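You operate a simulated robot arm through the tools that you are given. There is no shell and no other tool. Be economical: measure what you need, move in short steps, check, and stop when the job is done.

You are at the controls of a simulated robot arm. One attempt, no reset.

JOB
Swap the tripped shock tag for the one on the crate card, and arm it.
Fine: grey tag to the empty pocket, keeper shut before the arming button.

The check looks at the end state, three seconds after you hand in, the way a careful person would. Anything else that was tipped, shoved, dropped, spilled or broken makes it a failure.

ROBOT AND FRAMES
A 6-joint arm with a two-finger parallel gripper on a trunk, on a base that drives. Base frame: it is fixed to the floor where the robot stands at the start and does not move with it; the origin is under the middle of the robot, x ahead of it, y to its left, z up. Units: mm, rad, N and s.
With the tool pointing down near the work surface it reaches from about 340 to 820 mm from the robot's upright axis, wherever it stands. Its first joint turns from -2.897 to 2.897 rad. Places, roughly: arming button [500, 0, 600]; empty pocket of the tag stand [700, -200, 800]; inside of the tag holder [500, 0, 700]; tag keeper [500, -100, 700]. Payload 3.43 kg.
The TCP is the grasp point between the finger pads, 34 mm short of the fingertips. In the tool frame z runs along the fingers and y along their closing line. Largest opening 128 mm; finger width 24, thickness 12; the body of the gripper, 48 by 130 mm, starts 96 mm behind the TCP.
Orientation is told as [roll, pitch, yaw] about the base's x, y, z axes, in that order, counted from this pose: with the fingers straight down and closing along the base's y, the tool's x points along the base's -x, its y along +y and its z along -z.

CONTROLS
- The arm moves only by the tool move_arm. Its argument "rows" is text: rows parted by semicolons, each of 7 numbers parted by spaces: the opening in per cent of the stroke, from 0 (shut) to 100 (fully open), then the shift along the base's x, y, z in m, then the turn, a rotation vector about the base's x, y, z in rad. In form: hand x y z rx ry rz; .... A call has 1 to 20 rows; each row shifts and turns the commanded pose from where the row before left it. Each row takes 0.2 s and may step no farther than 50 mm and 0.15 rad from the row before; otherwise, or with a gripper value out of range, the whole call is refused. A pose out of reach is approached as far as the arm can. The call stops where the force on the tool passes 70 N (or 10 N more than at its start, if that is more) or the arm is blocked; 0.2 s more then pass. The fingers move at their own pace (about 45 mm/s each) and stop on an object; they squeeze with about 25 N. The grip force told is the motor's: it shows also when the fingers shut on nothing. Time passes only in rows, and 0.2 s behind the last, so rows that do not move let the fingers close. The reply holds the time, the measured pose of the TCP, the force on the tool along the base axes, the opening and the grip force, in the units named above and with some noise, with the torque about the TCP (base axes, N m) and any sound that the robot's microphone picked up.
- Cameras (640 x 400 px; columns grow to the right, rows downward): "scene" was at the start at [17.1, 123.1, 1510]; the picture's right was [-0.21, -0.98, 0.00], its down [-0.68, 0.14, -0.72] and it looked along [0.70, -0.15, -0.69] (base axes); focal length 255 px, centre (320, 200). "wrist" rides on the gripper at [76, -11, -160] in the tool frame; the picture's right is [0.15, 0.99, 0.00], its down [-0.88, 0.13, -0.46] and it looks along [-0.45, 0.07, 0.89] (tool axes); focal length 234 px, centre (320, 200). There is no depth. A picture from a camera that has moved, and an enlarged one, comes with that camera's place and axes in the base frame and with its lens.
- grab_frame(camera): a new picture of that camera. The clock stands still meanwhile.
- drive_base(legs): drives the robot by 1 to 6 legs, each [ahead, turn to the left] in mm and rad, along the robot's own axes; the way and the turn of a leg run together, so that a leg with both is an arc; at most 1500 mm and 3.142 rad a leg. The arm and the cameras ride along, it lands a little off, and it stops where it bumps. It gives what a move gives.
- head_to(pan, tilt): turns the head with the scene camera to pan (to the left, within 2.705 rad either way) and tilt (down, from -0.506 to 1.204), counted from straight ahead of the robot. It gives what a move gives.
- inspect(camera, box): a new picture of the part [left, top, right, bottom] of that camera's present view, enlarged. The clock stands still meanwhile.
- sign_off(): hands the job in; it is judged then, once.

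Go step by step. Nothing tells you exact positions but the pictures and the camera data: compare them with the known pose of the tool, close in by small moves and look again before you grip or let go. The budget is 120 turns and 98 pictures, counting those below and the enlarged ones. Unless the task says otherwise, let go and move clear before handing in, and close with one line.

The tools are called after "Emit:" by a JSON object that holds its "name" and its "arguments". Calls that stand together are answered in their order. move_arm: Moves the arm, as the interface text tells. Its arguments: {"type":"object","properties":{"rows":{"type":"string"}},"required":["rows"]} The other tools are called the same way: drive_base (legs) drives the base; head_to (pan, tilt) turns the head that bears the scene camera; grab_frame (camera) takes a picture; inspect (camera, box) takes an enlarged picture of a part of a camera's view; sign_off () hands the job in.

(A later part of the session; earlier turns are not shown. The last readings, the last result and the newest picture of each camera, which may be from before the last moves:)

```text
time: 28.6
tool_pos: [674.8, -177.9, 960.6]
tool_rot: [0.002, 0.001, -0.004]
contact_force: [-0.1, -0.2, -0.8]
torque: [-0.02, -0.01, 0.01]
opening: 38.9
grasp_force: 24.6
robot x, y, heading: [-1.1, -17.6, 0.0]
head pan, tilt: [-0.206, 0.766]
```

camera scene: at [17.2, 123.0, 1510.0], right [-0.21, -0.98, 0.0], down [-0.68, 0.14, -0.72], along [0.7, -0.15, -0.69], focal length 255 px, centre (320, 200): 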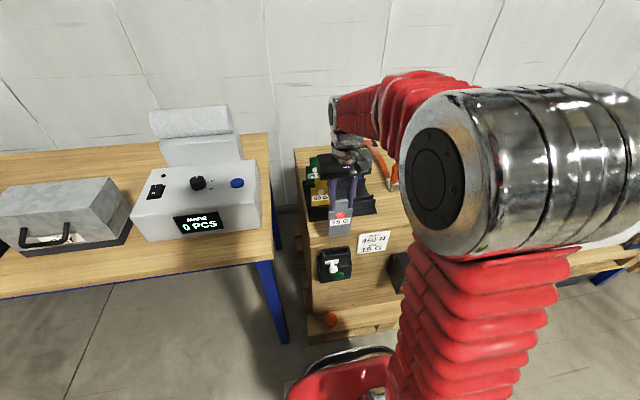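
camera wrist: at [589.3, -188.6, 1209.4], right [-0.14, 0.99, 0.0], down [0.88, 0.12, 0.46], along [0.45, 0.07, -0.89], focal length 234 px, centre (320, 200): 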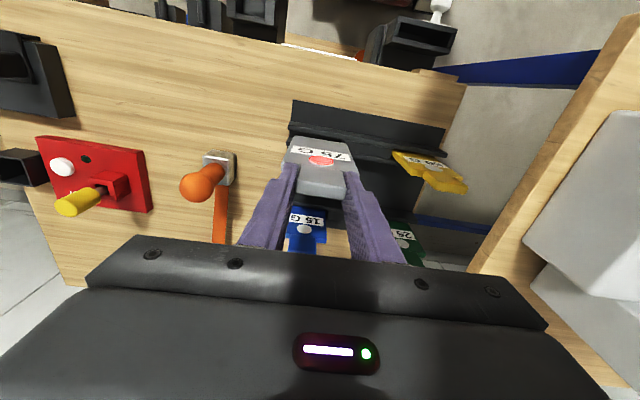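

Emit:
{"name": "move_arm", "arguments": {"rows": "10 0 0 -0.0015 0 0 0; 10 0 0 -0.0015 0 0 0; 10 0 0 0 0 0 0"}}

Emit:
{"name": "inspect", "arguments": {"camera": "scene", "box": [310, 155, 390, 215]}}

```text
time: 29.4
tool_pos: [677.0, -177.6, 961.3]
tool_rot: [0.001, -0.005, -0.007]
contact_force: [-1.3, -0.5, 21.6]
torque: [-0.08, 0.13, -0.04]
opening: 39.0
grasp_force: 25.0
robot x, y, heading: [-0.5, -18.4, 0.005]
head pan, tilt: [-0.206, 0.766]
```

```text
6.67 times, centred on (350, 185) of scene
camera zoom: at [16.6, 123.1, 1510.0], right [-0.21, -0.98, 0.0], down [-0.68, 0.14, -0.72], along [0.71, -0.15, -0.69], focal length 1698 px, centre (120, 300)
```

zoom: 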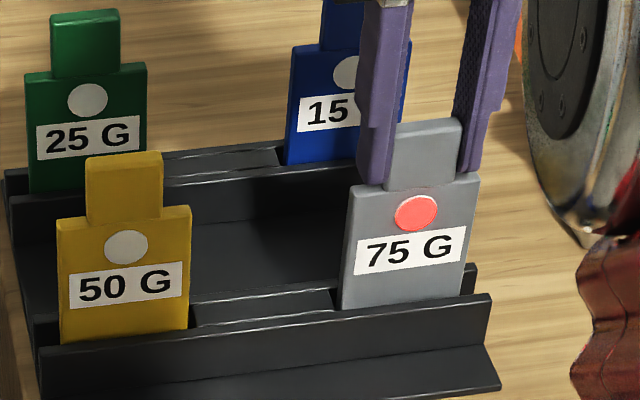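

It is seated (floor contact 22 N). I let go and rise straight up.

Emit:
{"name": "move_arm", "arguments": {"rows": "10 0 0 0.0015 0 0 0; 50 0 0 0 0 0 0; 50 0 0 0 0 0 0; 50 0 0 0 0 0 0; 50 0 0 0.02 0 0 0; 50 0 0 0.04 0 0 0; 50 0 0 0.04 0 0 0; 50 0 0 0 0 0 0"}}

Emit:
{"name": "inspect", "arguments": {"camera": "scene", "box": [310, 155, 390, 215]}}

Emit:
{"name": "grab_frame", "arguments": {"camera": "wrist"}}

```text
time: 31.2
tool_pos: [677.8, -178.6, 1061.7]
tool_rot: [0.002, 0.001, -0.004]
contact_force: [0.2, 0.6, -0.3]
torque: [-0.04, 0.0, -0.03]
opening: 64.1
grasp_force: 0.1
robot x, y, heading: [0.4, -16.6, 0.005]
head pan, tilt: [-0.206, 0.766]
```

```text
6.67 times, centred on (350, 185) of scene
camera zoom: at [17.5, 123.0, 1510.0], right [-0.21, -0.98, 0.0], down [-0.68, 0.14, -0.72], along [0.7, -0.15, -0.69], focal length 1698 px, centre (120, 300)
```

zoom: 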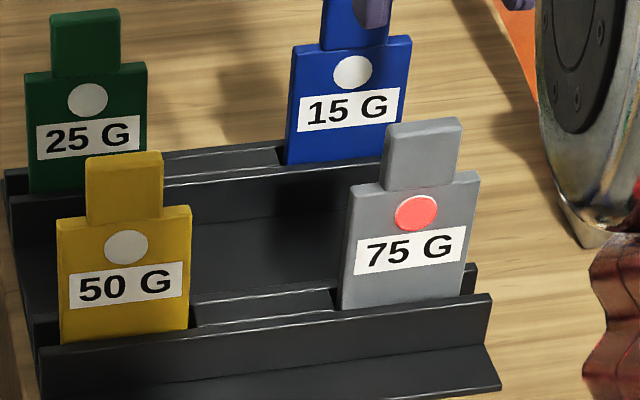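

```text
52 pictures are left
camera wrist: at [601.2, -189.7, 1220.9], right [-0.14, 0.99, 0.0], down [0.88, 0.12, 0.46], along [0.45, 0.07, -0.89], focal length 234 px, centre (320, 200)
```

wrist: 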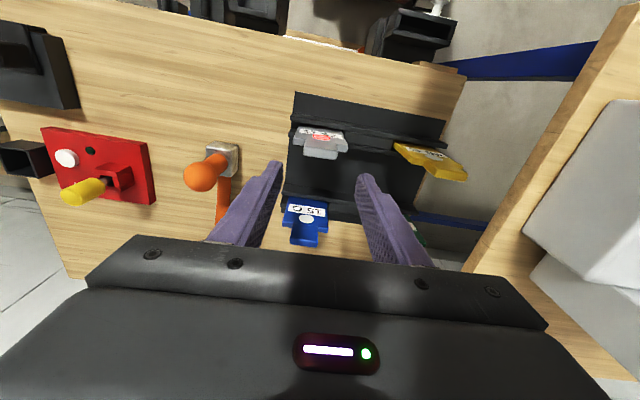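

Grey is seated in line with yellow. Blue triangulates to front face x ≈ 796, y ≈ -182; I move above its tab and see whether the reach is enough.

Emit:
{"name": "move_arm", "arguments": {"rows": "50 0.04 0 0 0 0 0; 50 0.04 -0.002 0 0 0 0; 50 0.035 -0.002 0 0 0 0; 50 0.007 0 0 0 0 0; 50 0 0 0 0 0 0"}}

Emit:
{"name": "grab_frame", "arguments": {"camera": "wrist"}}

Emit:
{"name": "inspect", "arguments": {"camera": "scene", "box": [310, 120, 406, 180]}}

```text
time: 32.4
tool_pos: [754.6, -177.0, 1050.0]
tool_rot: [0.002, 0.001, -0.006]
contact_force: [0.5, 0.9, 0.2]
torque: [0.01, 0.04, -0.01]
opening: 63.8
grasp_force: 0.0
out of reach, approached as far as the arm can: row 2, 3, 4
robot x, y, heading: [-0.3, -16.1, -0.0]
head pan, tilt: [-0.206, 0.766]
```

```text
51 pictures are left
camera wrist: at [679.9, -187.7, 1210.2], right [-0.14, 0.99, 0.0], down [0.88, 0.12, 0.46], along [0.45, 0.07, -0.89], focal length 234 px, centre (320, 200)
```

wrist: 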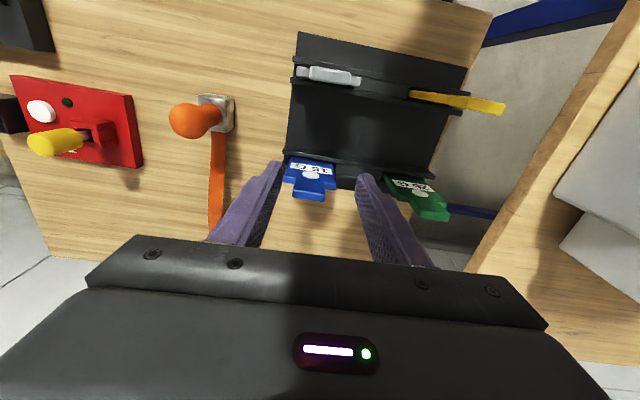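

```text
6.67 times, centred on (358, 150) of scene
camera zoom: at [17.6, 123.0, 1510.0], right [-0.21, -0.98, 0.0], down [-0.68, 0.14, -0.72], along [0.7, -0.15, -0.69], focal length 1698 px, centre (67, 533)
```

zoom: 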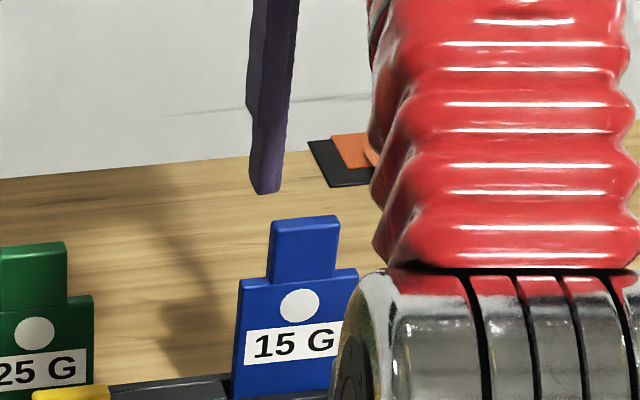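

The reach ends at x ≈ 755 here; instead of driving, I'll pitch the tool forward 0.4 rad to extend the reach and keep that tilt until blue is in the holder.

Emit:
{"name": "move_arm", "arguments": {"rows": "50 0 0 0 0 -0.14 0; 50 0 0 0 0 -0.13 0; 50 0 0 0 0 -0.13 0; 50 0.02 -0.002 -0.01 0 0 0; 50 0.02 -0.002 -0.01 0 0 0; 50 0 0 0 0 0 0"}}

Emit:
{"name": "grab_frame", "arguments": {"camera": "wrist"}}

Emit:
{"name": "inspect", "arguments": {"camera": "scene", "box": [310, 120, 406, 180]}}

```text
time: 33.8
tool_pos: [795.3, -178.7, 1031.6]
tool_rot: [0.003, -0.4, -0.007]
contact_force: [-0.4, -0.6, -1.0]
torque: [-0.03, 0.0, -0.02]
opening: 64.3
grasp_force: 0.1
robot x, y, heading: [-0.7, -17.3, 0.0]
head pan, tilt: [-0.206, 0.766]
```

```text
49 pictures are left
camera wrist: at [663.1, -190.5, 1148.8], right [-0.13, 0.99, -0.05], down [0.63, 0.12, 0.76], along [0.76, 0.07, -0.64], focal length 234 px, centre (320, 200)
```

wrist: 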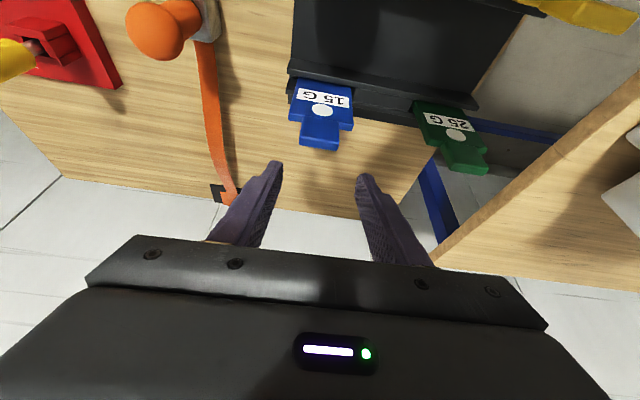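

```text
6.67 times, centred on (358, 150) of scene
camera zoom: at [17.4, 123.0, 1510.0], right [-0.21, -0.98, 0.0], down [-0.68, 0.14, -0.72], along [0.7, -0.15, -0.69], focal length 1698 px, centre (67, 533)
```

zoom: 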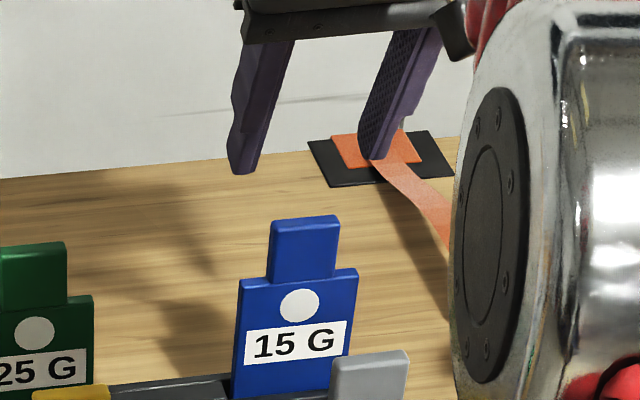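

Blue's centre is at about [803,-181] with tab top ≈ 955; tool is at the right x. I descend to z ≈ 962 around the tab.

Emit:
{"name": "move_arm", "arguments": {"rows": "50 0.001 -0.002 -0.03 0 0 0; 50 0 0 -0.025 0 0 0; 50 0 0 -0.013 0 0 0; 50 0 0 0 0 0 0"}}

Emit:
{"name": "inspect", "arguments": {"camera": "wrist", "box": [220, 80, 440, 220]}}

Emit:
{"name": "inspect", "arguments": {"camera": "scene", "box": [310, 120, 406, 180]}}

```text
time: 34.8
tool_pos: [795.3, -182.2, 964.8]
tool_rot: [0.005, -0.399, -0.006]
contact_force: [-0.3, 0.7, 0.2]
torque: [-0.02, -0.03, 0.0]
opening: 64.1
grasp_force: 0.0
robot x, y, heading: [-0.9, -16.9, 0.001]
head pan, tilt: [-0.206, 0.766]
```

```text
2.86 times, centred on (330, 150) of wrist
camera zoom: at [664.2, -194.0, 1081.6], right [-0.13, 0.99, -0.05], down [0.63, 0.12, 0.76], along [0.76, 0.07, -0.64], focal length 669 px, centre (291, 343)
```

zoom: 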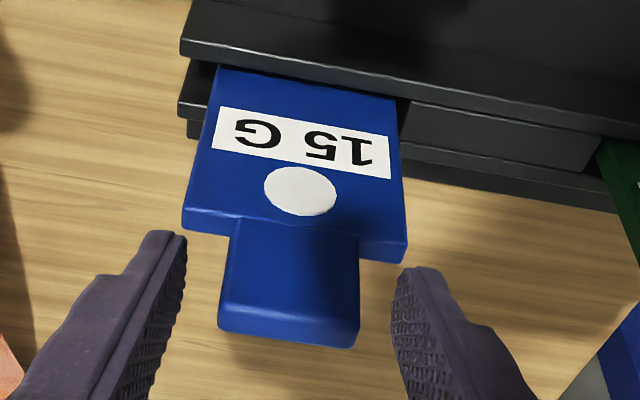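

```text
6.67 times, centred on (358, 150) of scene
camera zoom: at [17.5, 123.0, 1510.0], right [-0.21, -0.98, 0.0], down [-0.68, 0.14, -0.72], along [0.7, -0.15, -0.69], focal length 1698 px, centre (67, 533)
```

zoom: 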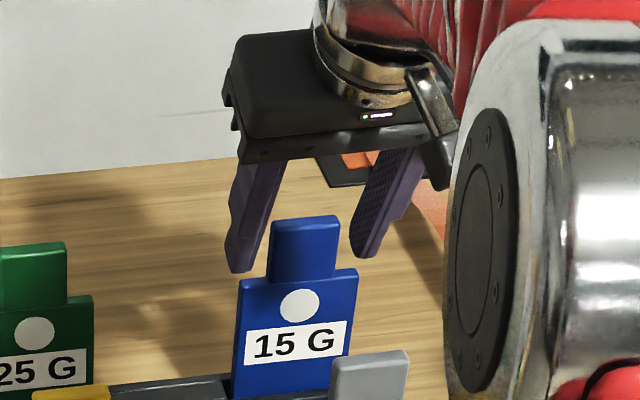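

The fingers stand either side of the tab; 5 mm lower, then close.

Emit:
{"name": "move_arm", "arguments": {"rows": "50 0 0 -0.005 0 0 0; 50 0 0 0 0 0 0; 10 0 0 0 0 0 0; 10 0 0 0 0 0 0; 10 0 0 0 0 0 0; 10 0 0 0 0 0 0; 10 0 0 0 0 0 0"}}

Emit:
{"name": "inspect", "arguments": {"camera": "wrist", "box": [220, 80, 440, 220]}}

```text
time: 36.4
tool_pos: [796.8, -183.2, 958.5]
tool_rot: [0.003, -0.4, -0.002]
contact_force: [-0.1, -0.2, -0.6]
torque: [-0.04, 0.01, -0.02]
opening: 38.9
grasp_force: 25.6
robot x, y, heading: [0.4, -19.1, -0.001]
head pan, tilt: [-0.206, 0.766]
```

```text
2.86 times, centred on (330, 150) of wrist
camera zoom: at [664.5, -194.2, 1075.9], right [-0.13, 0.99, -0.05], down [0.63, 0.12, 0.76], along [0.76, 0.07, -0.64], focal length 669 px, centre (291, 343)
```

zoom: 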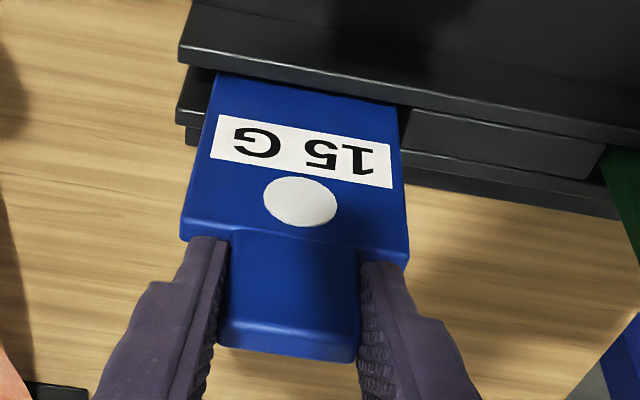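

Blue is gripped. I lift it straight out.

Emit:
{"name": "move_arm", "arguments": {"rows": "10 0 0 0.005 0 0 0; 10 0 0 0.015 0 0 0; 10 0 0 0.02 0 0 0; 10 0 0 0.02 0 0 0; 10 0 0 0.015 0 0 0; 10 0 0 0 0 0 0"}}

Emit:
{"name": "inspect", "arguments": {"camera": "wrist", "box": [220, 80, 440, 220]}}

Emit:
{"name": "inspect", "arguments": {"camera": "scene", "box": [300, 120, 420, 195]}}

```text
time: 37.8
tool_pos: [794.5, -183.5, 1035.4]
tool_rot: [0.005, -0.4, -0.007]
contact_force: [0.8, -0.1, -0.6]
torque: [0.0, -0.02, 0.03]
opening: 38.8
grasp_force: 25.3
robot x, y, heading: [1.6, -21.5, -0.003]
head pan, tilt: [-0.206, 0.766]
```

```text
2.86 times, centred on (330, 150) of wrist
camera zoom: at [663.2, -193.6, 1151.4], right [-0.13, 0.99, -0.05], down [0.63, 0.12, 0.76], along [0.76, 0.07, -0.64], focal length 669 px, centre (291, 343)
```

zoom: 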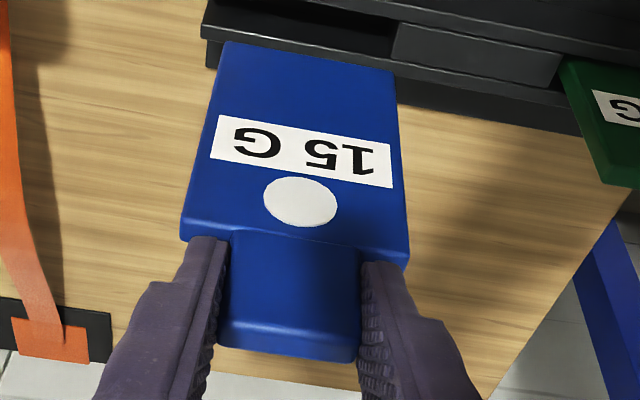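

```text
5.33 times, centred on (360, 158) of scene
camera zoom: at [17.5, 123.0, 1510.0], right [-0.21, -0.98, 0.0], down [-0.68, 0.14, -0.72], along [0.7, -0.15, -0.69], focal length 1359 px, centre (107, 427)
```

zoom: 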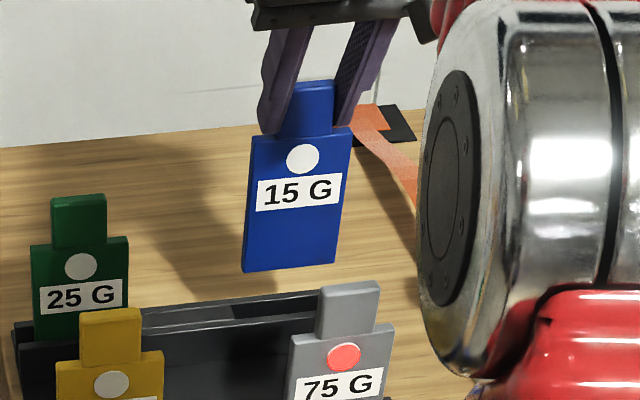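

Blue is out and hangs upright. I draw it back between the rows, raise it above the other tags, and carry it over to the holder.

Emit:
{"name": "move_arm", "arguments": {"rows": "10 -0.025 0.01 0.01 0 0 0; 10 -0.025 0.02 0.015 0 0 0; 10 -0.02 0.02 0.03 0 0 0; 10 0 0.02 0.035 0 0 0; 10 0 0.02 0.01 0 0 0; 10 -0.03 0.02 0 0 0 0; 10 -0.04 0.02 0 0 0 0; 10 -0.045 0.01 0 0 0 0; 10 -0.045 0 0 0 0 0; 10 -0.04 0.006 0 0 0 0; 10 -0.026 0 0 0 0 0; 10 0 0 0 0 0 0"}}

Emit:
{"name": "grab_frame", "arguments": {"camera": "wrist"}}

Emit:
{"name": "grab_frame", "arguments": {"camera": "scene"}}

```text
time: 40.4
tool_pos: [500.1, -35.2, 1133.6]
tool_rot: [0.005, -0.398, -0.006]
contact_force: [0.1, -0.1, 0.6]
torque: [-0.04, -0.01, -0.03]
opening: 38.7
grasp_force: 25.1
robot x, y, heading: [-0.8, -16.9, -0.002]
head pan, tilt: [-0.206, 0.766]
```

```text
42 pictures are left
camera wrist: at [368.1, -46.8, 1249.8], right [-0.13, 0.99, -0.05], down [0.63, 0.12, 0.76], along [0.76, 0.07, -0.64], focal length 234 px, centre (320, 200)
```

wrist: 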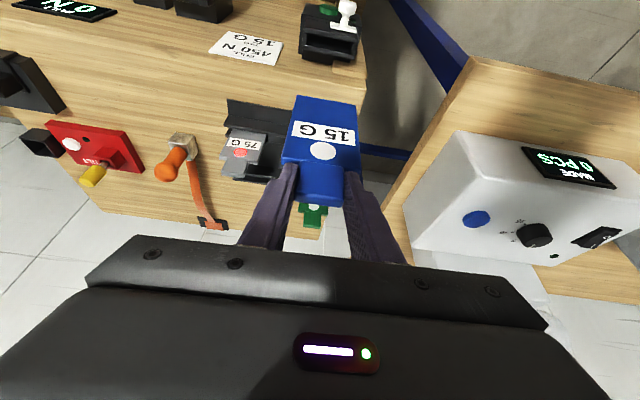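

```text
41 pictures are left
camera scene: at [17.1, 123.1, 1510.0], right [-0.21, -0.98, 0.0], down [-0.68, 0.14, -0.72], along [0.7, -0.15, -0.69], focal length 255 px, centre (320, 200)
```

scene: 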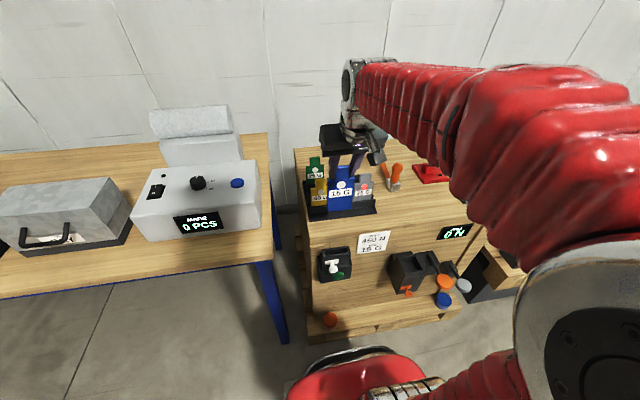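

I lower it to about 20 mm above the holder's mouth and compare.

Emit:
{"name": "move_arm", "arguments": {"rows": "10 0 -0.001 -0.04 0 0 0; 10 0 -0.001 -0.04 0 0 0; 10 0 0 -0.04 0 0 0; 10 0 0 -0.03 0 0 0; 10 0 0 -0.015 0 0 0; 10 0 0 0 0 0 0; 10 0 0 0 0 0 0"}}

Emit:
{"name": "inspect", "arguments": {"camera": "wrist", "box": [230, 60, 430, 220]}}

Emit:
{"name": "inspect", "arguments": {"camera": "scene", "box": [300, 200, 396, 280]}}

```text
time: 42.0
tool_pos: [501.5, -38.8, 967.2]
tool_rot: [0.005, -0.399, -0.008]
contact_force: [-0.2, 0.1, -0.8]
torque: [-0.02, 0.0, -0.01]
opening: 38.7
grasp_force: 25.1
robot x, y, heading: [-0.0, -17.6, 0.002]
head pan, tilt: [-0.206, 0.766]
```

```text
2.50 times, centred on (330, 140) of wrist
camera zoom: at [368.9, -49.8, 1084.2], right [-0.13, 0.99, -0.05], down [0.63, 0.12, 0.76], along [0.76, 0.07, -0.64], focal length 585 px, centre (295, 350)
```

zoom: 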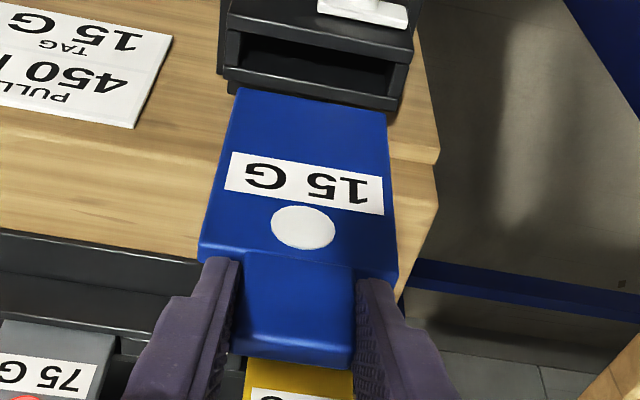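

```text
5.00 times, centred on (348, 240) of scene
camera zoom: at [17.1, 123.1, 1510.0], right [-0.21, -0.98, 0.0], down [-0.68, 0.14, -0.72], along [0.7, -0.15, -0.69], focal length 1274 px, centre (180, 0)
```

zoom: 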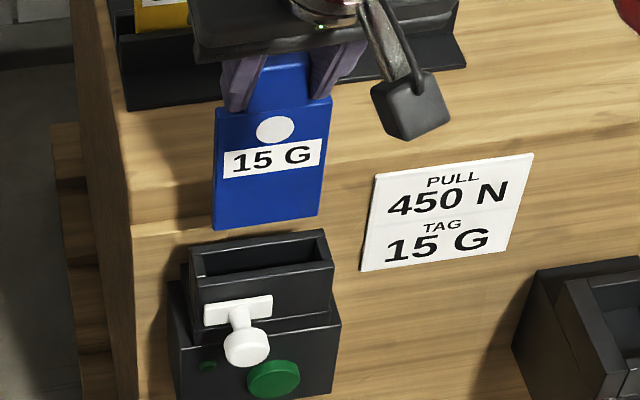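

The pocket mouth spans about x 484–505 and the blue front is at ≈ 501, so it must come about 9 mm toward me, and +2 mm in y. I then lower to just above the mouth.

Emit:
{"name": "move_arm", "arguments": {"rows": "10 -0.005 0.002 0 0 0 0; 10 -0.004 0 -0.008 0 0 0; 10 0 0 -0.008 0 0 0; 10 0 0 0 0 0 0; 10 0 0 0 0 0 0"}}

Emit:
{"name": "inspect", "arguments": {"camera": "scene", "box": [310, 220, 374, 270]}}

Emit:
{"name": "inspect", "arguments": {"camera": "wrist", "box": [250, 40, 410, 140]}}

```text
time: 43.2
tool_pos: [491.5, -37.1, 951.2]
tool_rot: [0.003, -0.399, -0.006]
contact_force: [-0.9, -0.4, -0.7]
torque: [0.0, 0.02, 0.0]
opening: 38.7
grasp_force: 25.2
robot x, y, heading: [3.2, -19.0, 0.0]
head pan, tilt: [-0.206, 0.766]
```

```text
8.00 times, centred on (342, 245) of scene
camera zoom: at [17.1, 123.1, 1510.0], right [-0.21, -0.98, 0.0], down [-0.68, 0.14, -0.72], along [0.7, -0.15, -0.69], focal length 2038 px, centre (144, -160)
```

zoom: 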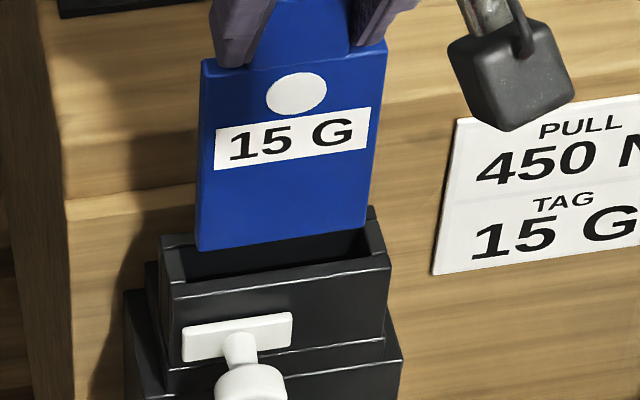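

```text
4.00 times, centred on (330, 90) of wrist
camera zoom: at [359.4, -48.3, 1068.4], right [-0.13, 0.99, -0.05], down [0.63, 0.12, 0.76], along [0.76, 0.07, -0.64], focal length 937 px, centre (280, 640)
```

zoom: 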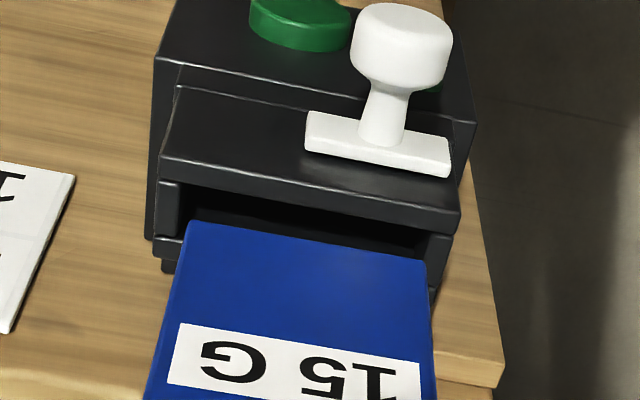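

Laterally centred; in x it is a bit rearward, so 3 mm more toward me, then enter gently.

Emit:
{"name": "move_arm", "arguments": {"rows": "10 -0.003 0 -0.004 0 0 0; 10 0 0 -0.006 0 0 0; 10 0 0 -0.006 0 0 0; 10 0 0 -0.006 0 0 0; 10 0 0 0 0 0 0"}}

Emit:
{"name": "inspect", "arguments": {"camera": "scene", "box": [310, 220, 374, 270]}}

Emit:
{"name": "inspect", "arguments": {"camera": "wrist", "box": [250, 40, 410, 140]}}

```text
time: 44.4
tool_pos: [486.0, -35.5, 928.3]
tool_rot: [0.005, -0.401, -0.006]
contact_force: [0.3, -1.5, 0.0]
torque: [0.01, -0.02, 0.01]
opening: 38.7
grasp_force: 24.9
robot x, y, heading: [-1.6, -14.8, 0.001]
head pan, tilt: [-0.206, 0.766]
```

```text
8.00 times, centred on (342, 245) of scene
camera zoom: at [17.1, 123.1, 1510.0], right [-0.21, -0.98, 0.0], down [-0.68, 0.14, -0.72], along [0.7, -0.15, -0.69], focal length 2038 px, centre (144, -160)
```

zoom: 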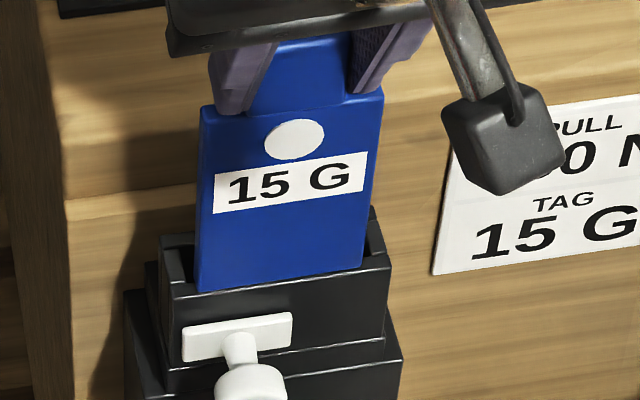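

```text
4.00 times, centred on (330, 90) of wrist
camera zoom: at [354.7, -47.3, 1046.3], right [-0.13, 0.99, -0.05], down [0.63, 0.12, 0.76], along [0.76, 0.07, -0.64], focal length 937 px, centre (280, 640)
```

zoom: 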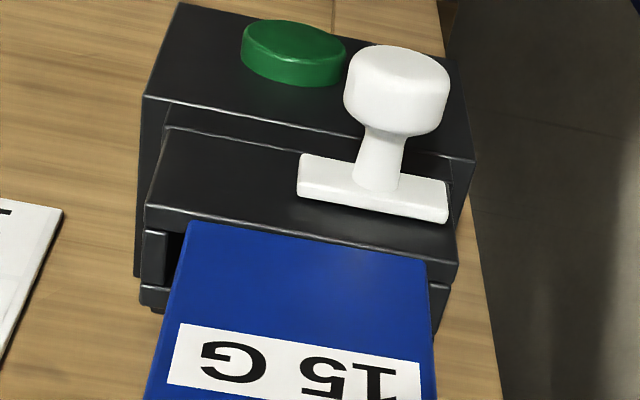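

I need a closer look at whether the foot is inside or over the front lip.

Emit:
{"name": "inspect", "arguments": {"camera": "scene", "box": [320, 240, 352, 260]}}

Emit:
{"name": "inspect", "arguments": {"camera": "wrist", "box": [280, 75, 376, 135]}}

```text
16.00 times, centred on (336, 250) of scene
camera zoom: at [17.1, 123.1, 1510.0], right [-0.21, -0.98, 0.0], down [-0.68, 0.14, -0.72], along [0.7, -0.15, -0.69], focal length 4076 px, centre (64, -600)
```

zoom: 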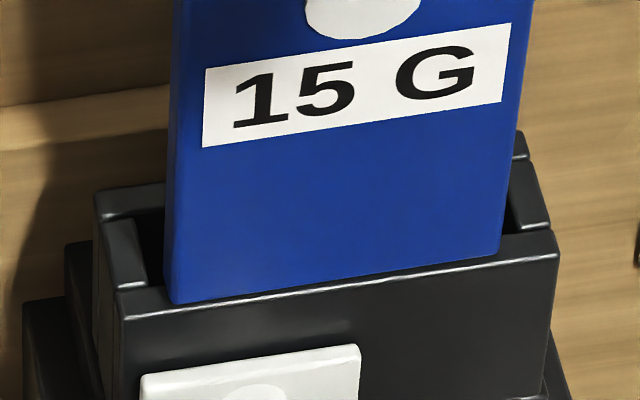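

```text
6.67 times, centred on (328, 105) of wrist
camera zoom: at [354.7, -47.3, 1046.3], right [-0.13, 0.99, -0.05], down [0.63, 0.12, 0.76], along [0.76, 0.07, -0.64], focal length 1561 px, centre (267, 833)
```

zoom: 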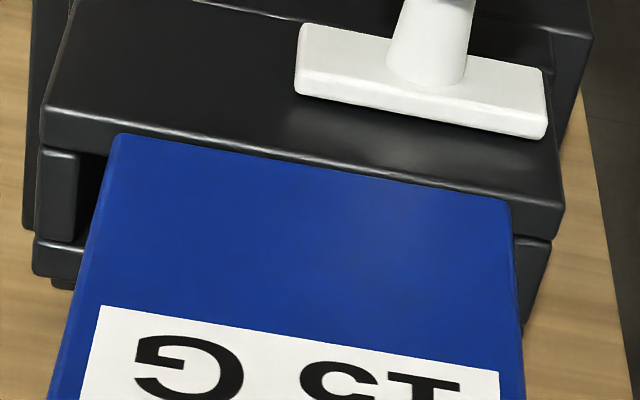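

The rounded foot appears over the front lip rather than behind it, so I was misled by the height. I raise 12 mm and go back +9 mm in x, and look again.

Emit:
{"name": "move_arm", "arguments": {"rows": "10 0 0 0.012 0 0 0; 10 0.009 0 0 0 0 0; 10 0 0 -0.004 0 0 0; 10 0 0 0 0 0 0; 10 0 0 0 0 0 0"}}

Emit:
{"name": "inspect", "arguments": {"camera": "scene", "box": [320, 240, 352, 260]}}

Emit:
{"name": "inspect", "arguments": {"camera": "wrist", "box": [280, 65, 376, 125]}}

```text
time: 45.6
tool_pos: [495.3, -38.2, 937.7]
tool_rot: [0.003, -0.4, -0.006]
contact_force: [-0.5, 0.0, -0.7]
torque: [-0.02, 0.0, 0.03]
opening: 38.9
grasp_force: 25.2
robot x, y, heading: [-1.7, -15.3, -0.002]
head pan, tilt: [-0.206, 0.766]
```

```text
16.00 times, centred on (336, 250) of scene
camera zoom: at [17.1, 123.1, 1510.0], right [-0.21, -0.98, 0.0], down [-0.68, 0.14, -0.72], along [0.7, -0.15, -0.69], focal length 4076 px, centre (64, -600)
```

zoom: 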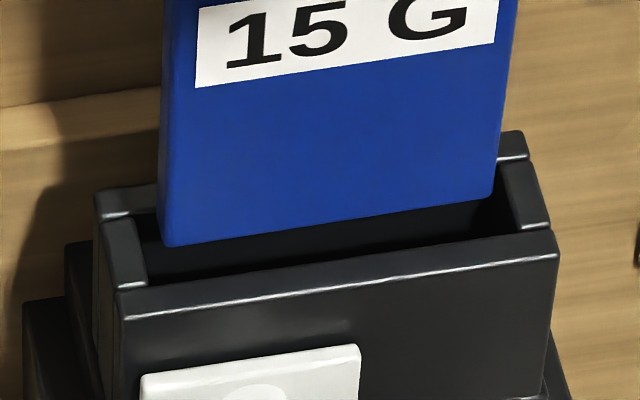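

```text
6.67 times, centred on (328, 95) of wrist
camera zoom: at [364.0, -47.9, 1053.6], right [-0.13, 0.99, -0.05], down [0.63, 0.12, 0.76], along [0.76, 0.07, -0.64], focal length 1561 px, centre (267, 900)
```

zoom: 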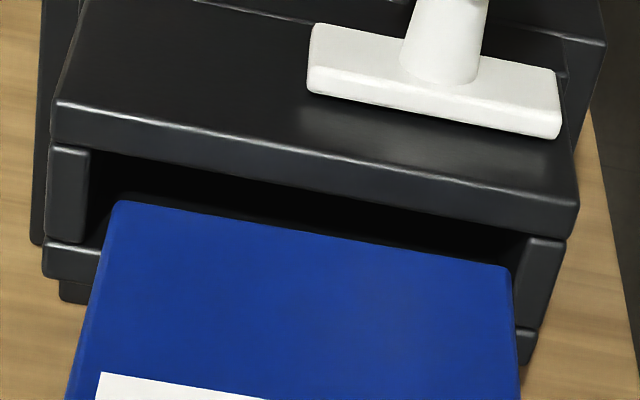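

Now the foot is above the opening: ≈8 mm behind the front lip. I trim -2 mm in x, -1 mm in y and lower in.

Emit:
{"name": "move_arm", "arguments": {"rows": "10 -0.002 -0.001 -0.003 0 0 0; 10 0 0 -0.005 0 0 0; 10 0 0 -0.005 0 0 0; 10 0 0 0 0 0 0"}}

Emit:
{"name": "inspect", "arguments": {"camera": "scene", "box": [320, 240, 352, 260]}}

Emit:
{"name": "inspect", "arguments": {"camera": "wrist", "box": [280, 65, 376, 125]}}

```text
time: 46.6
tool_pos: [493.3, -36.4, 924.5]
tool_rot: [0.004, -0.402, -0.008]
contact_force: [4.9, -0.6, 0.3]
torque: [-0.08, -0.79, -0.16]
opening: 38.5
grasp_force: 24.7
robot x, y, heading: [-0.5, -16.5, -0.003]
head pan, tilt: [-0.206, 0.766]
```

```text
16.00 times, centred on (336, 250) of scene
camera zoom: at [17.3, 123.0, 1510.0], right [-0.21, -0.98, 0.0], down [-0.68, 0.14, -0.72], along [0.7, -0.15, -0.69], focal length 4076 px, centre (64, -600)
```

zoom: 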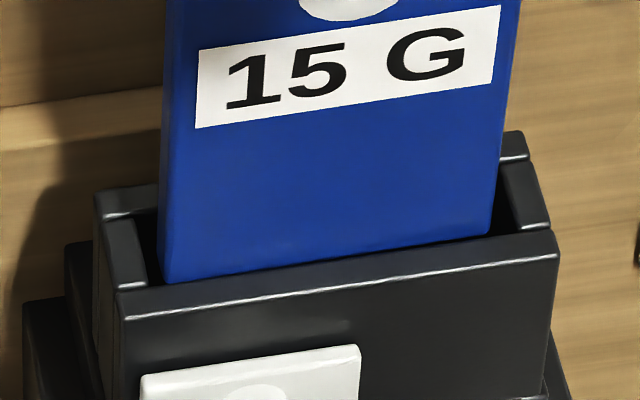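

```text
6.67 times, centred on (328, 95) of wrist
camera zoom: at [362.2, -47.9, 1041.5], right [-0.13, 0.99, -0.05], down [0.63, 0.12, 0.76], along [0.76, 0.07, -0.64], focal length 1561 px, centre (267, 900)
```

zoom: 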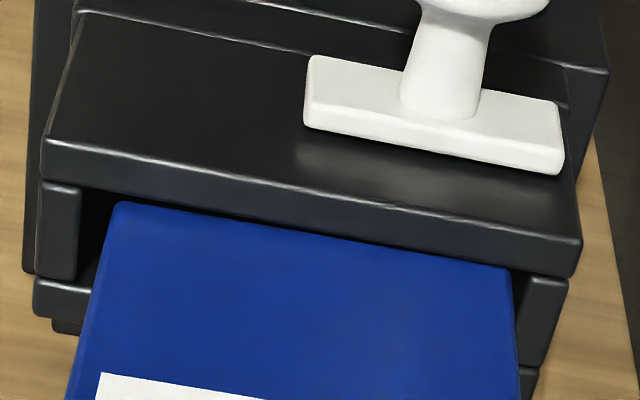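

A light push in +x tells the tag touches the front wall; I ease it back 3 mm and go on down.

Emit:
{"name": "move_arm", "arguments": {"rows": "10 0.003 0 0 0 0 0; 10 0 0 -0.003 0 0 0; 10 0 0 0 0 0 0"}}

Emit:
{"name": "inspect", "arguments": {"camera": "scene", "box": [320, 240, 352, 260]}}

```text
time: 47.4
tool_pos: [497.7, -36.9, 920.6]
tool_rot: [0.005, -0.399, -0.005]
contact_force: [0.1, -0.3, -1.5]
torque: [0.04, -0.02, -0.01]
opening: 38.8
grasp_force: 25.0
robot x, y, heading: [0.9, -21.0, -0.001]
head pan, tilt: [-0.206, 0.766]
```

```text
16.00 times, centred on (336, 250) of scene
camera zoom: at [17.1, 123.1, 1510.0], right [-0.21, -0.98, 0.0], down [-0.68, 0.14, -0.72], along [0.7, -0.15, -0.69], focal length 4076 px, centre (64, -600)
```

zoom: 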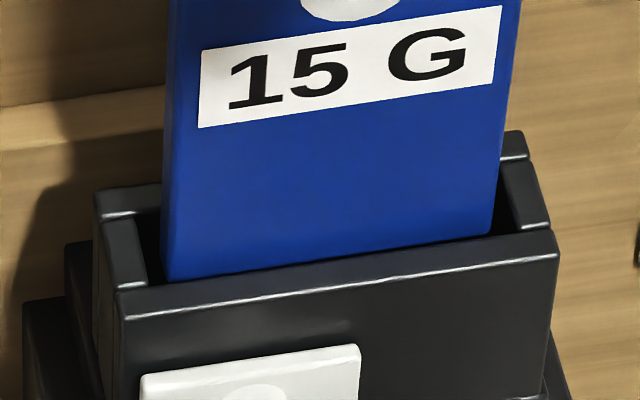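

Force is gone. I continue down in small steps with the forces watched.

Emit:
{"name": "move_arm", "arguments": {"rows": "10 0 0 -0.004 0 0 0; 10 0 0 -0.004 0 0 0; 10 0 0 0 0 0 0"}}

Emit:
{"name": "inspect", "arguments": {"camera": "scene", "box": [320, 240, 352, 260]}}

```text
time: 48.2
tool_pos: [497.5, -36.0, 914.6]
tool_rot: [0.004, -0.399, -0.006]
contact_force: [-1.1, 0.4, -0.2]
torque: [-0.02, -0.02, 0.0]
opening: 39.0
grasp_force: 25.1
robot x, y, heading: [-2.3, -17.6, 0.005]
head pan, tilt: [-0.206, 0.766]
```

```text
16.00 times, centred on (336, 250) of scene
camera zoom: at [17.1, 123.1, 1510.0], right [-0.21, -0.98, 0.0], down [-0.68, 0.14, -0.72], along [0.7, -0.15, -0.69], focal length 4076 px, centre (64, -600)
```

zoom: 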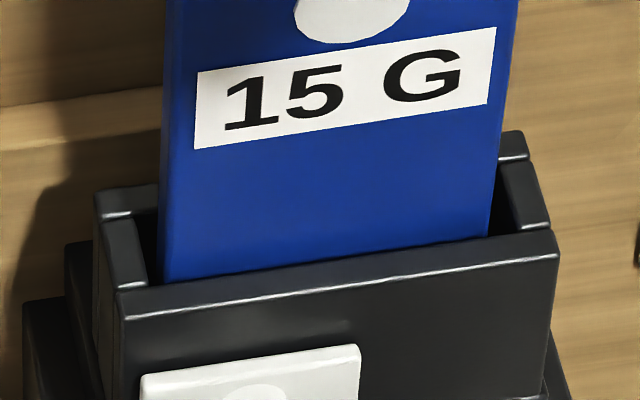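

The foot is inside the pocket. I go down to just above the seat.

Emit:
{"name": "move_arm", "arguments": {"rows": "10 0 -0.001 -0.008 0 0 0; 10 0 0 -0.008 0 0 0; 10 0 0 -0.008 0 0 0; 10 0 0 -0.005 0 0 0; 10 0 0 0 0 0 0"}}

```text
time: 49.4
tool_pos: [497.8, -38.2, 883.7]
tool_rot: [0.004, -0.399, -0.006]
contact_force: [-0.1, -0.7, -0.9]
torque: [-0.01, -0.02, 0.02]
opening: 38.4
grasp_force: 24.6
robot x, y, heading: [-0.1, -19.6, 0.003]
head pan, tilt: [-0.206, 0.766]
```

Emit:
{"name": "move_arm", "arguments": {"rows": "10 0 0 -0.004 0 0 0; 10 0 0 -0.003 0 0 0; 10 0 0 -0.002 0 0 0; 10 0 0 0 0 0 0"}}

Emit:
{"name": "inspect", "arguments": {"camera": "scene", "box": [300, 225, 380, 275]}}

```text
time: 50.4
tool_pos: [497.6, -38.3, 876.0]
tool_rot: [0.004, -0.4, -0.005]
contact_force: [0.0, -0.4, -0.1]
torque: [0.0, -0.01, 0.01]
opening: 38.8
grasp_force: 25.0
robot x, y, heading: [1.1, -18.4, 0.003]
head pan, tilt: [-0.206, 0.766]
```

```text
8.00 times, centred on (340, 250) of scene
camera zoom: at [17.2, 123.1, 1510.0], right [-0.21, -0.98, 0.0], down [-0.68, 0.14, -0.72], along [0.7, -0.15, -0.69], focal length 2038 px, centre (160, -200)
```

zoom: 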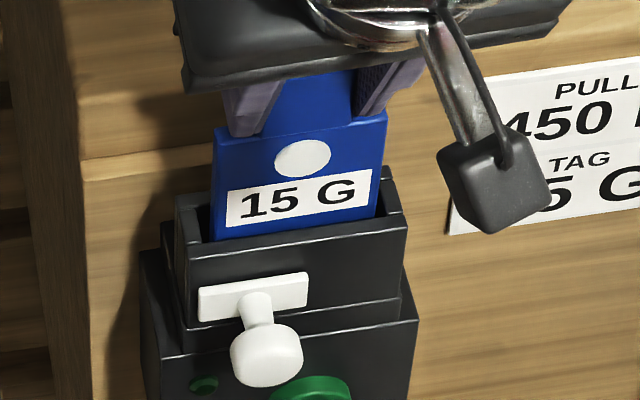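

Nearly at grey's former height; the last millimetres until floor contact.

Emit:
{"name": "move_arm", "arguments": {"rows": "10 0 0 -0.002 0 0 0; 10 0 0 -0.0015 0 0 0; 10 0 0 -0.001 0 0 0; 10 0 0 0 0 0 0"}}

```text
time: 51.4
tool_pos: [497.0, -38.3, 871.3]
tool_rot: [0.004, -0.404, -0.005]
contact_force: [-1.1, 6.4, 19.2]
torque: [0.22, 0.03, 0.03]
opening: 38.6
grasp_force: 25.2
robot x, y, heading: [0.6, -17.5, 0.002]
head pan, tilt: [-0.206, 0.766]
```

Seated (19 N). I let go and rise straight up.

Emit:
{"name": "move_arm", "arguments": {"rows": "10 0 0 0.001 0 0 0; 50 0 0 0 0 0 0; 50 0 0 0 0 0 0; 50 0 0 0 0 0 0; 50 0 0 0.02 0 0 0; 50 0 0 0.04 0 0 0; 50 -0.01 0 0.04 0 0 0; 50 -0.02 0 0.02 0 0.13 0; 50 -0.02 0 0.01 0 0.14 0; 50 0 0 0 0 0.13 0; 50 0 0 0 0 0 0"}}

Emit:
{"name": "inspect", "arguments": {"camera": "scene", "box": [300, 225, 380, 275]}}

```text
time: 53.8
tool_pos: [446.8, -40.0, 1001.6]
tool_rot: [0.003, 0.001, -0.005]
contact_force: [-0.8, 0.7, 0.4]
torque: [0.01, 0.04, -0.01]
opening: 64.0
grasp_force: 0.0
robot x, y, heading: [-1.3, -18.4, -0.001]
head pan, tilt: [-0.206, 0.766]
```

```text
8.00 times, centred on (340, 250) of scene
camera zoom: at [17.1, 123.1, 1510.0], right [-0.21, -0.98, 0.0], down [-0.68, 0.14, -0.72], along [0.7, -0.15, -0.69], focal length 2038 px, centre (160, -200)
```

zoom: 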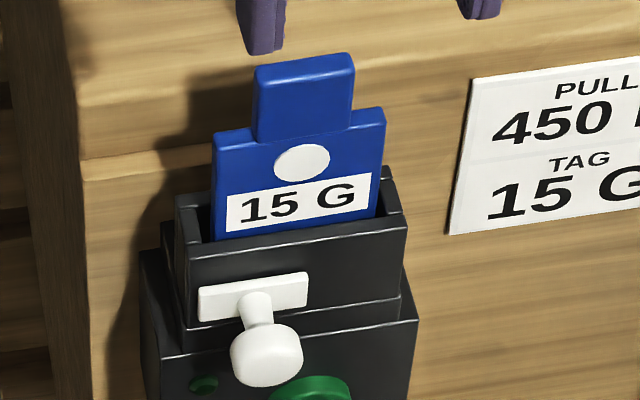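

Blue sits exactly as grey did. Now back to the keeper knob at y ≈ -17.

Emit:
{"name": "move_arm", "arguments": {"rows": "50 0.004 0.023 -0.035 0 0 0; 50 0.004 0 -0.045 0 0 0; 50 0 0 -0.045 0 0 0; 50 0 0 -0.045 0 0 0; 50 0 0 -0.04 0 0 0; 50 0 0 -0.025 0 0 0; 50 0 0 -0.01 0 0 0; 50 0 0 0 0 0 0"}}

Emit:
{"name": "inspect", "arguments": {"camera": "wrist", "box": [230, 150, 410, 260]}}

```text
time: 55.3
tool_pos: [468.1, -15.2, 770.5]
tool_rot: [0.002, -0.03, -0.005]
contact_force: [-0.4, 0.1, 29.9]
torque: [-0.3, -1.2, -0.01]
opening: 64.3
grasp_force: 0.0
robot x, y, heading: [-3.7, -16.7, 0.003]
head pan, tilt: [-0.206, 0.766]
stopped in row 7: the force on the tool passed its limit at 86 N (the readings are from after the stop); the commanded pose is now the measured one
```

```text
3.56 times, centred on (320, 205) of wrist
camera zoom: at [388.1, -26.7, 928.5], right [-0.14, 0.99, 0.0], down [0.87, 0.12, 0.48], along [0.48, 0.07, -0.88], focal length 833 px, centre (320, 182)
```

zoom: 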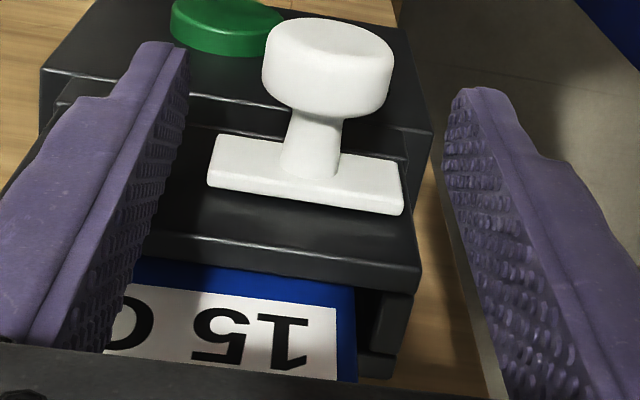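

The fingers came down too far forward (x 468) and touched the holder's step. I rise and correct x to 455.

Emit:
{"name": "move_arm", "arguments": {"rows": "50 0 0 0.015 0 0 0; 50 -0.005 0 0.02 0 0.015 0; 50 -0.008 -0.002 0 0 0.015 0; 50 0 0 0 0 0 0; 50 0 0 0 0 0 0"}}

Emit:
{"name": "grab_frame", "arguments": {"camera": "wrist"}}

Emit:
{"name": "inspect", "arguments": {"camera": "scene", "box": [295, 215, 375, 295]}}

```text
time: 56.5
tool_pos: [453.6, -18.3, 803.7]
tool_rot: [0.001, 0.009, -0.004]
contact_force: [0.8, 0.1, 0.2]
torque: [-0.03, -0.02, -0.02]
opening: 64.2
grasp_force: 0.1
robot x, y, heading: [-0.2, -19.3, -0.0]
head pan, tilt: [-0.206, 0.766]
```

```text
23 pictures are left
camera wrist: at [378.6, -29.5, 963.4], right [-0.14, 0.99, 0.0], down [0.89, 0.12, 0.45], along [0.44, 0.07, -0.89], focal length 234 px, centre (320, 200)
```

wrist: 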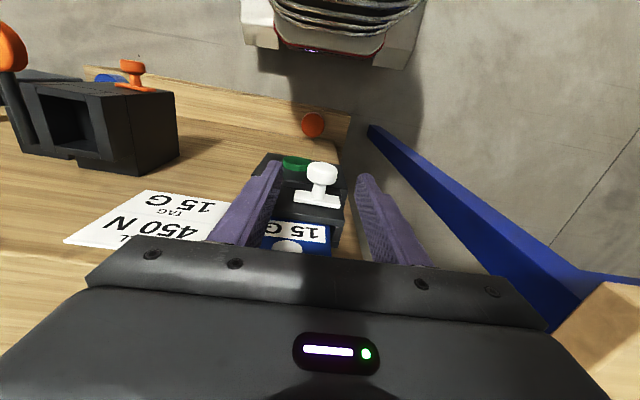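

```text
5.00 times, centred on (335, 255) of scene
camera zoom: at [17.2, 123.1, 1510.0], right [-0.21, -0.98, 0.0], down [-0.68, 0.14, -0.72], along [0.7, -0.15, -0.69], focal length 1274 px, centre (245, -75)
```

zoom: 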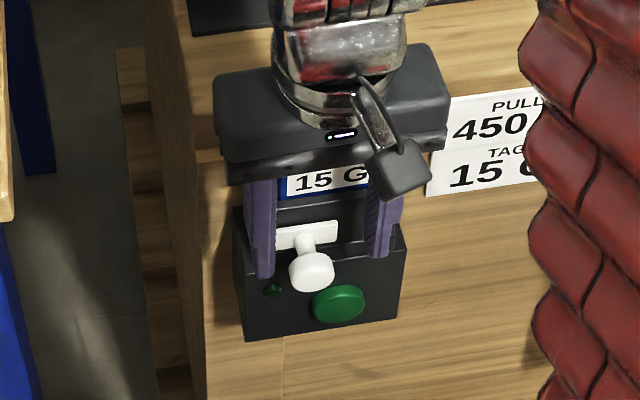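

Everything looks undisturbed. At x ≈ 454, y ≈ -18 I descend to z ≈ 757 and grip.

Emit:
{"name": "move_arm", "arguments": {"rows": "50 0.001 0 -0.02 0 -0.009 0; 50 0 0 -0.018 0 0 0; 50 0 0 -0.008 0 0 0; 50 0 0 0 0 0 0; 5 0 0 0 0 0 0; 5 0 0 0 0 0 0; 5 0 0 0 0 0 0; 5 0 0 0 0 0 0; 5 0 0 0 0 0 0"}}

```text
time: 58.5
tool_pos: [451.8, -18.6, 757.5]
tool_rot: [0.002, 0.001, -0.006]
contact_force: [-1.1, 1.6, -2.3]
torque: [0.0, -0.04, 0.04]
opening: 28.9
grasp_force: 45.1
robot x, y, heading: [1.1, -16.0, -0.005]
head pan, tilt: [-0.206, 0.766]
```

Knob gripped (28.9 mm). I slide it to -y, back toward the shut stop.

Emit:
{"name": "move_arm", "arguments": {"rows": "5 0 -0.004 0 0 0 0; 5 0 -0.004 0 0 0 0; 5 0 -0.004 0 0 0 0; 5 0 -0.004 0 0 0 0; 5 0 -0.004 0 0 0 0; 5 0 -0.004 0 0 0 0; 5 0 -0.004 0 0 0 0; 5 0 0 0 0 0 0"}}

```text
time: 60.3
tool_pos: [452.1, -44.6, 758.2]
tool_rot: [0.003, 0.001, -0.005]
contact_force: [-30.6, -0.8, 27.2]
torque: [-0.03, 0.46, 0.05]
opening: 28.4
grasp_force: 44.7
robot x, y, heading: [-1.3, -15.4, 0.0]
head pan, tilt: [-0.206, 0.766]
```

Emit:
{"name": "move_arm", "arguments": {"rows": "5 0 -0.003 0 0 0 0; 5 0 -0.003 0 0 0 0; 5 0 -0.002 0 0 0 0; 5 0 0 0 0 0 0"}}

```text
time: 61.3
tool_pos: [452.2, -50.4, 757.1]
tool_rot: [0.003, 0.003, -0.005]
contact_force: [-28.2, 31.6, 15.8]
torque: [0.53, 0.38, 0.02]
opening: 28.7
grasp_force: 44.6
robot x, y, heading: [-2.2, -14.3, -0.002]
head pan, tilt: [-0.206, 0.766]
```

The keeper is at its -y stop (32 N), where it started. I let go, rise, and check.

Emit:
{"name": "move_arm", "arguments": {"rows": "5 0 0.001 0 0 0 0; 50 0 0 0 0 0 0; 50 0 0 0 0 0 0; 50 0 0 0 0 0 0; 50 0 0 0.03 0 0 0; 50 0 0 0.045 0 0 0; 50 0 0 0.045 0 0 0; 50 -0.02 0 0.03 0 0 0; 50 0 0 0 0 0 0"}}

Emit:
{"name": "inspect", "arguments": {"camera": "scene", "box": [300, 230, 380, 290]}}

Emit:
{"name": "inspect", "arguments": {"camera": "wrist", "box": [260, 130, 360, 240]}}

```text
time: 63.3
tool_pos: [435.7, -50.7, 910.0]
tool_rot: [0.001, -0.004, -0.006]
contact_force: [0.4, 0.9, -0.1]
torque: [0.01, -0.02, -0.01]
opening: 64.3
grasp_force: 0.0
robot x, y, heading: [-1.2, -16.4, 0.001]
head pan, tilt: [-0.206, 0.766]
```

```text
6.67 times, centred on (340, 260) of scene
camera zoom: at [17.2, 123.1, 1510.0], right [-0.21, -0.98, 0.0], down [-0.68, 0.14, -0.72], along [0.7, -0.15, -0.69], focal length 1698 px, centre (187, -200)
```

zoom: 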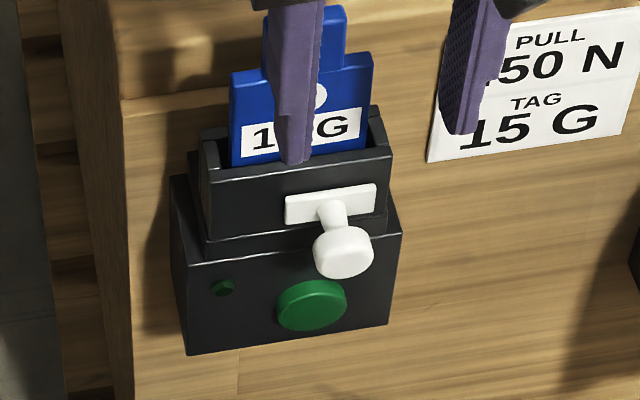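

```text
3.64 times, centred on (310, 185) of wrist
camera zoom: at [360.5, -61.8, 1068.0], right [-0.14, 0.99, 0.0], down [0.88, 0.12, 0.46], along [0.45, 0.07, -0.89], focal length 852 px, centre (356, 254)
```

zoom: 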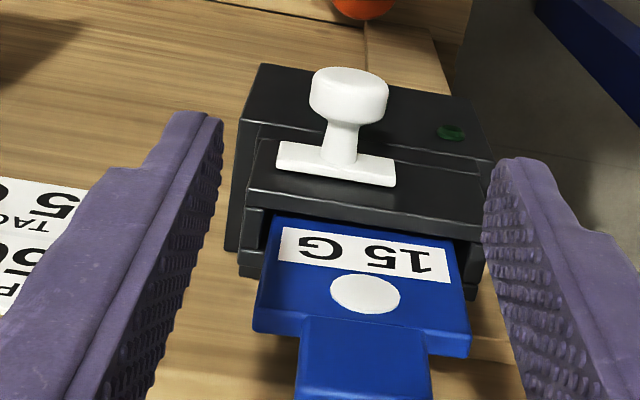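

The keeper is back at its original place. To be sure -y is the shut side, I'll grip blue's tab as before and try a gentle lift of a few mm.

Emit:
{"name": "move_arm", "arguments": {"rows": "50 0 0.006 0.025 0 0 0; 50 0.03 0.006 0 0 0 0; 50 0.04 0.001 0 0 0 0; 50 0 0 -0.03 0 0 0; 50 0 0 -0.027 0 0 0; 50 0 0 0 0 0 0; 10 0 0 0 0 0 0; 10 0 0 0 0 0 0; 10 0 0 0 0 0 0; 10 0 0 0 0 0 0"}}

```text
time: 65.5
tool_pos: [505.0, -39.1, 877.2]
tool_rot: [0.002, -0.002, -0.006]
contact_force: [0.4, 1.8, 0.3]
torque: [0.23, 0.0, -0.04]
opening: 38.8
grasp_force: 24.9
robot x, y, heading: [-1.2, -19.4, 0.002]
head pan, tilt: [-0.206, 0.766]
```

Emit:
{"name": "move_arm", "arguments": {"rows": "10 0 0 0.002 0 0 0; 10 0 0 0.002 0 0 0; 10 0 0 0 0 0 0"}}

```text
time: 66.3
tool_pos: [505.6, -38.8, 880.1]
tool_rot: [0.001, -0.001, -0.006]
contact_force: [-1.1, -0.7, -9.3]
torque: [0.07, 0.09, -0.03]
opening: 38.9
grasp_force: 24.8
robot x, y, heading: [-3.6, -16.6, 0.0]
head pan, tilt: [-0.206, 0.766]
```

A downward pull of 9 N appears where grey lifted free: the keeper holds. I go back down, release and rise.

Emit:
{"name": "move_arm", "arguments": {"rows": "10 0 0 -0.002 0 0 0; 10 0 0 -0.0015 0 0 0; 50 0 0 0 0 0 0; 50 0 0 0 0 0 0; 50 0 0 0 0 0 0; 50 0 0 0.02 0 0 0; 50 0 0 0.04 0 0 0; 50 -0.04 0 0.01 0 0 0; 50 -0.045 -0.005 0 0 0 0; 50 -0.02 0 0 0 0 0; 0 0 0 0 0 0 0; 0 0 0 0 0 0 0; 0 0 0 0 0 0 0; 0 0 0 0 0 0 0"}}

Emit:
{"name": "inspect", "arguments": {"camera": "scene", "box": [300, 230, 380, 290]}}

Emit:
{"name": "grab_frame", "arguments": {"camera": "wrist"}}

```text
time: 69.3
tool_pos: [401.1, -42.5, 947.9]
tool_rot: [0.001, 0.0, -0.004]
contact_force: [-0.1, -0.4, -0.3]
torque: [0.01, -0.03, 0.02]
opening: 0.0
grasp_force: 21.2
robot x, y, heading: [-1.0, -16.9, 0.0]
head pan, tilt: [-0.206, 0.766]
```

```text
6.67 times, centred on (340, 260) of scene
camera zoom: at [17.0, 123.1, 1510.0], right [-0.21, -0.98, 0.0], down [-0.68, 0.14, -0.72], along [0.7, -0.15, -0.69], focal length 1698 px, centre (187, -200)
```

zoom: 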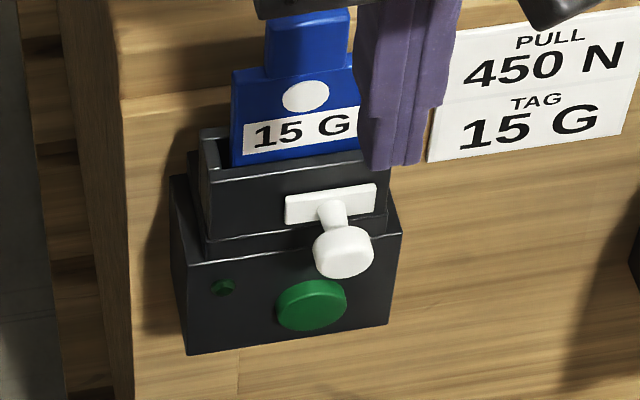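

```text
18 pictures are left
camera wrist: at [325.5, -54.2, 1106.9], right [-0.14, 0.99, 0.0], down [0.88, 0.12, 0.46], along [0.45, 0.07, -0.89], focal length 234 px, centre (320, 200)
```

wrist: 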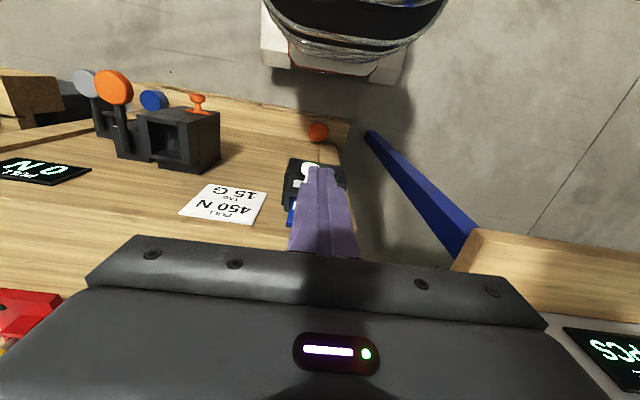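

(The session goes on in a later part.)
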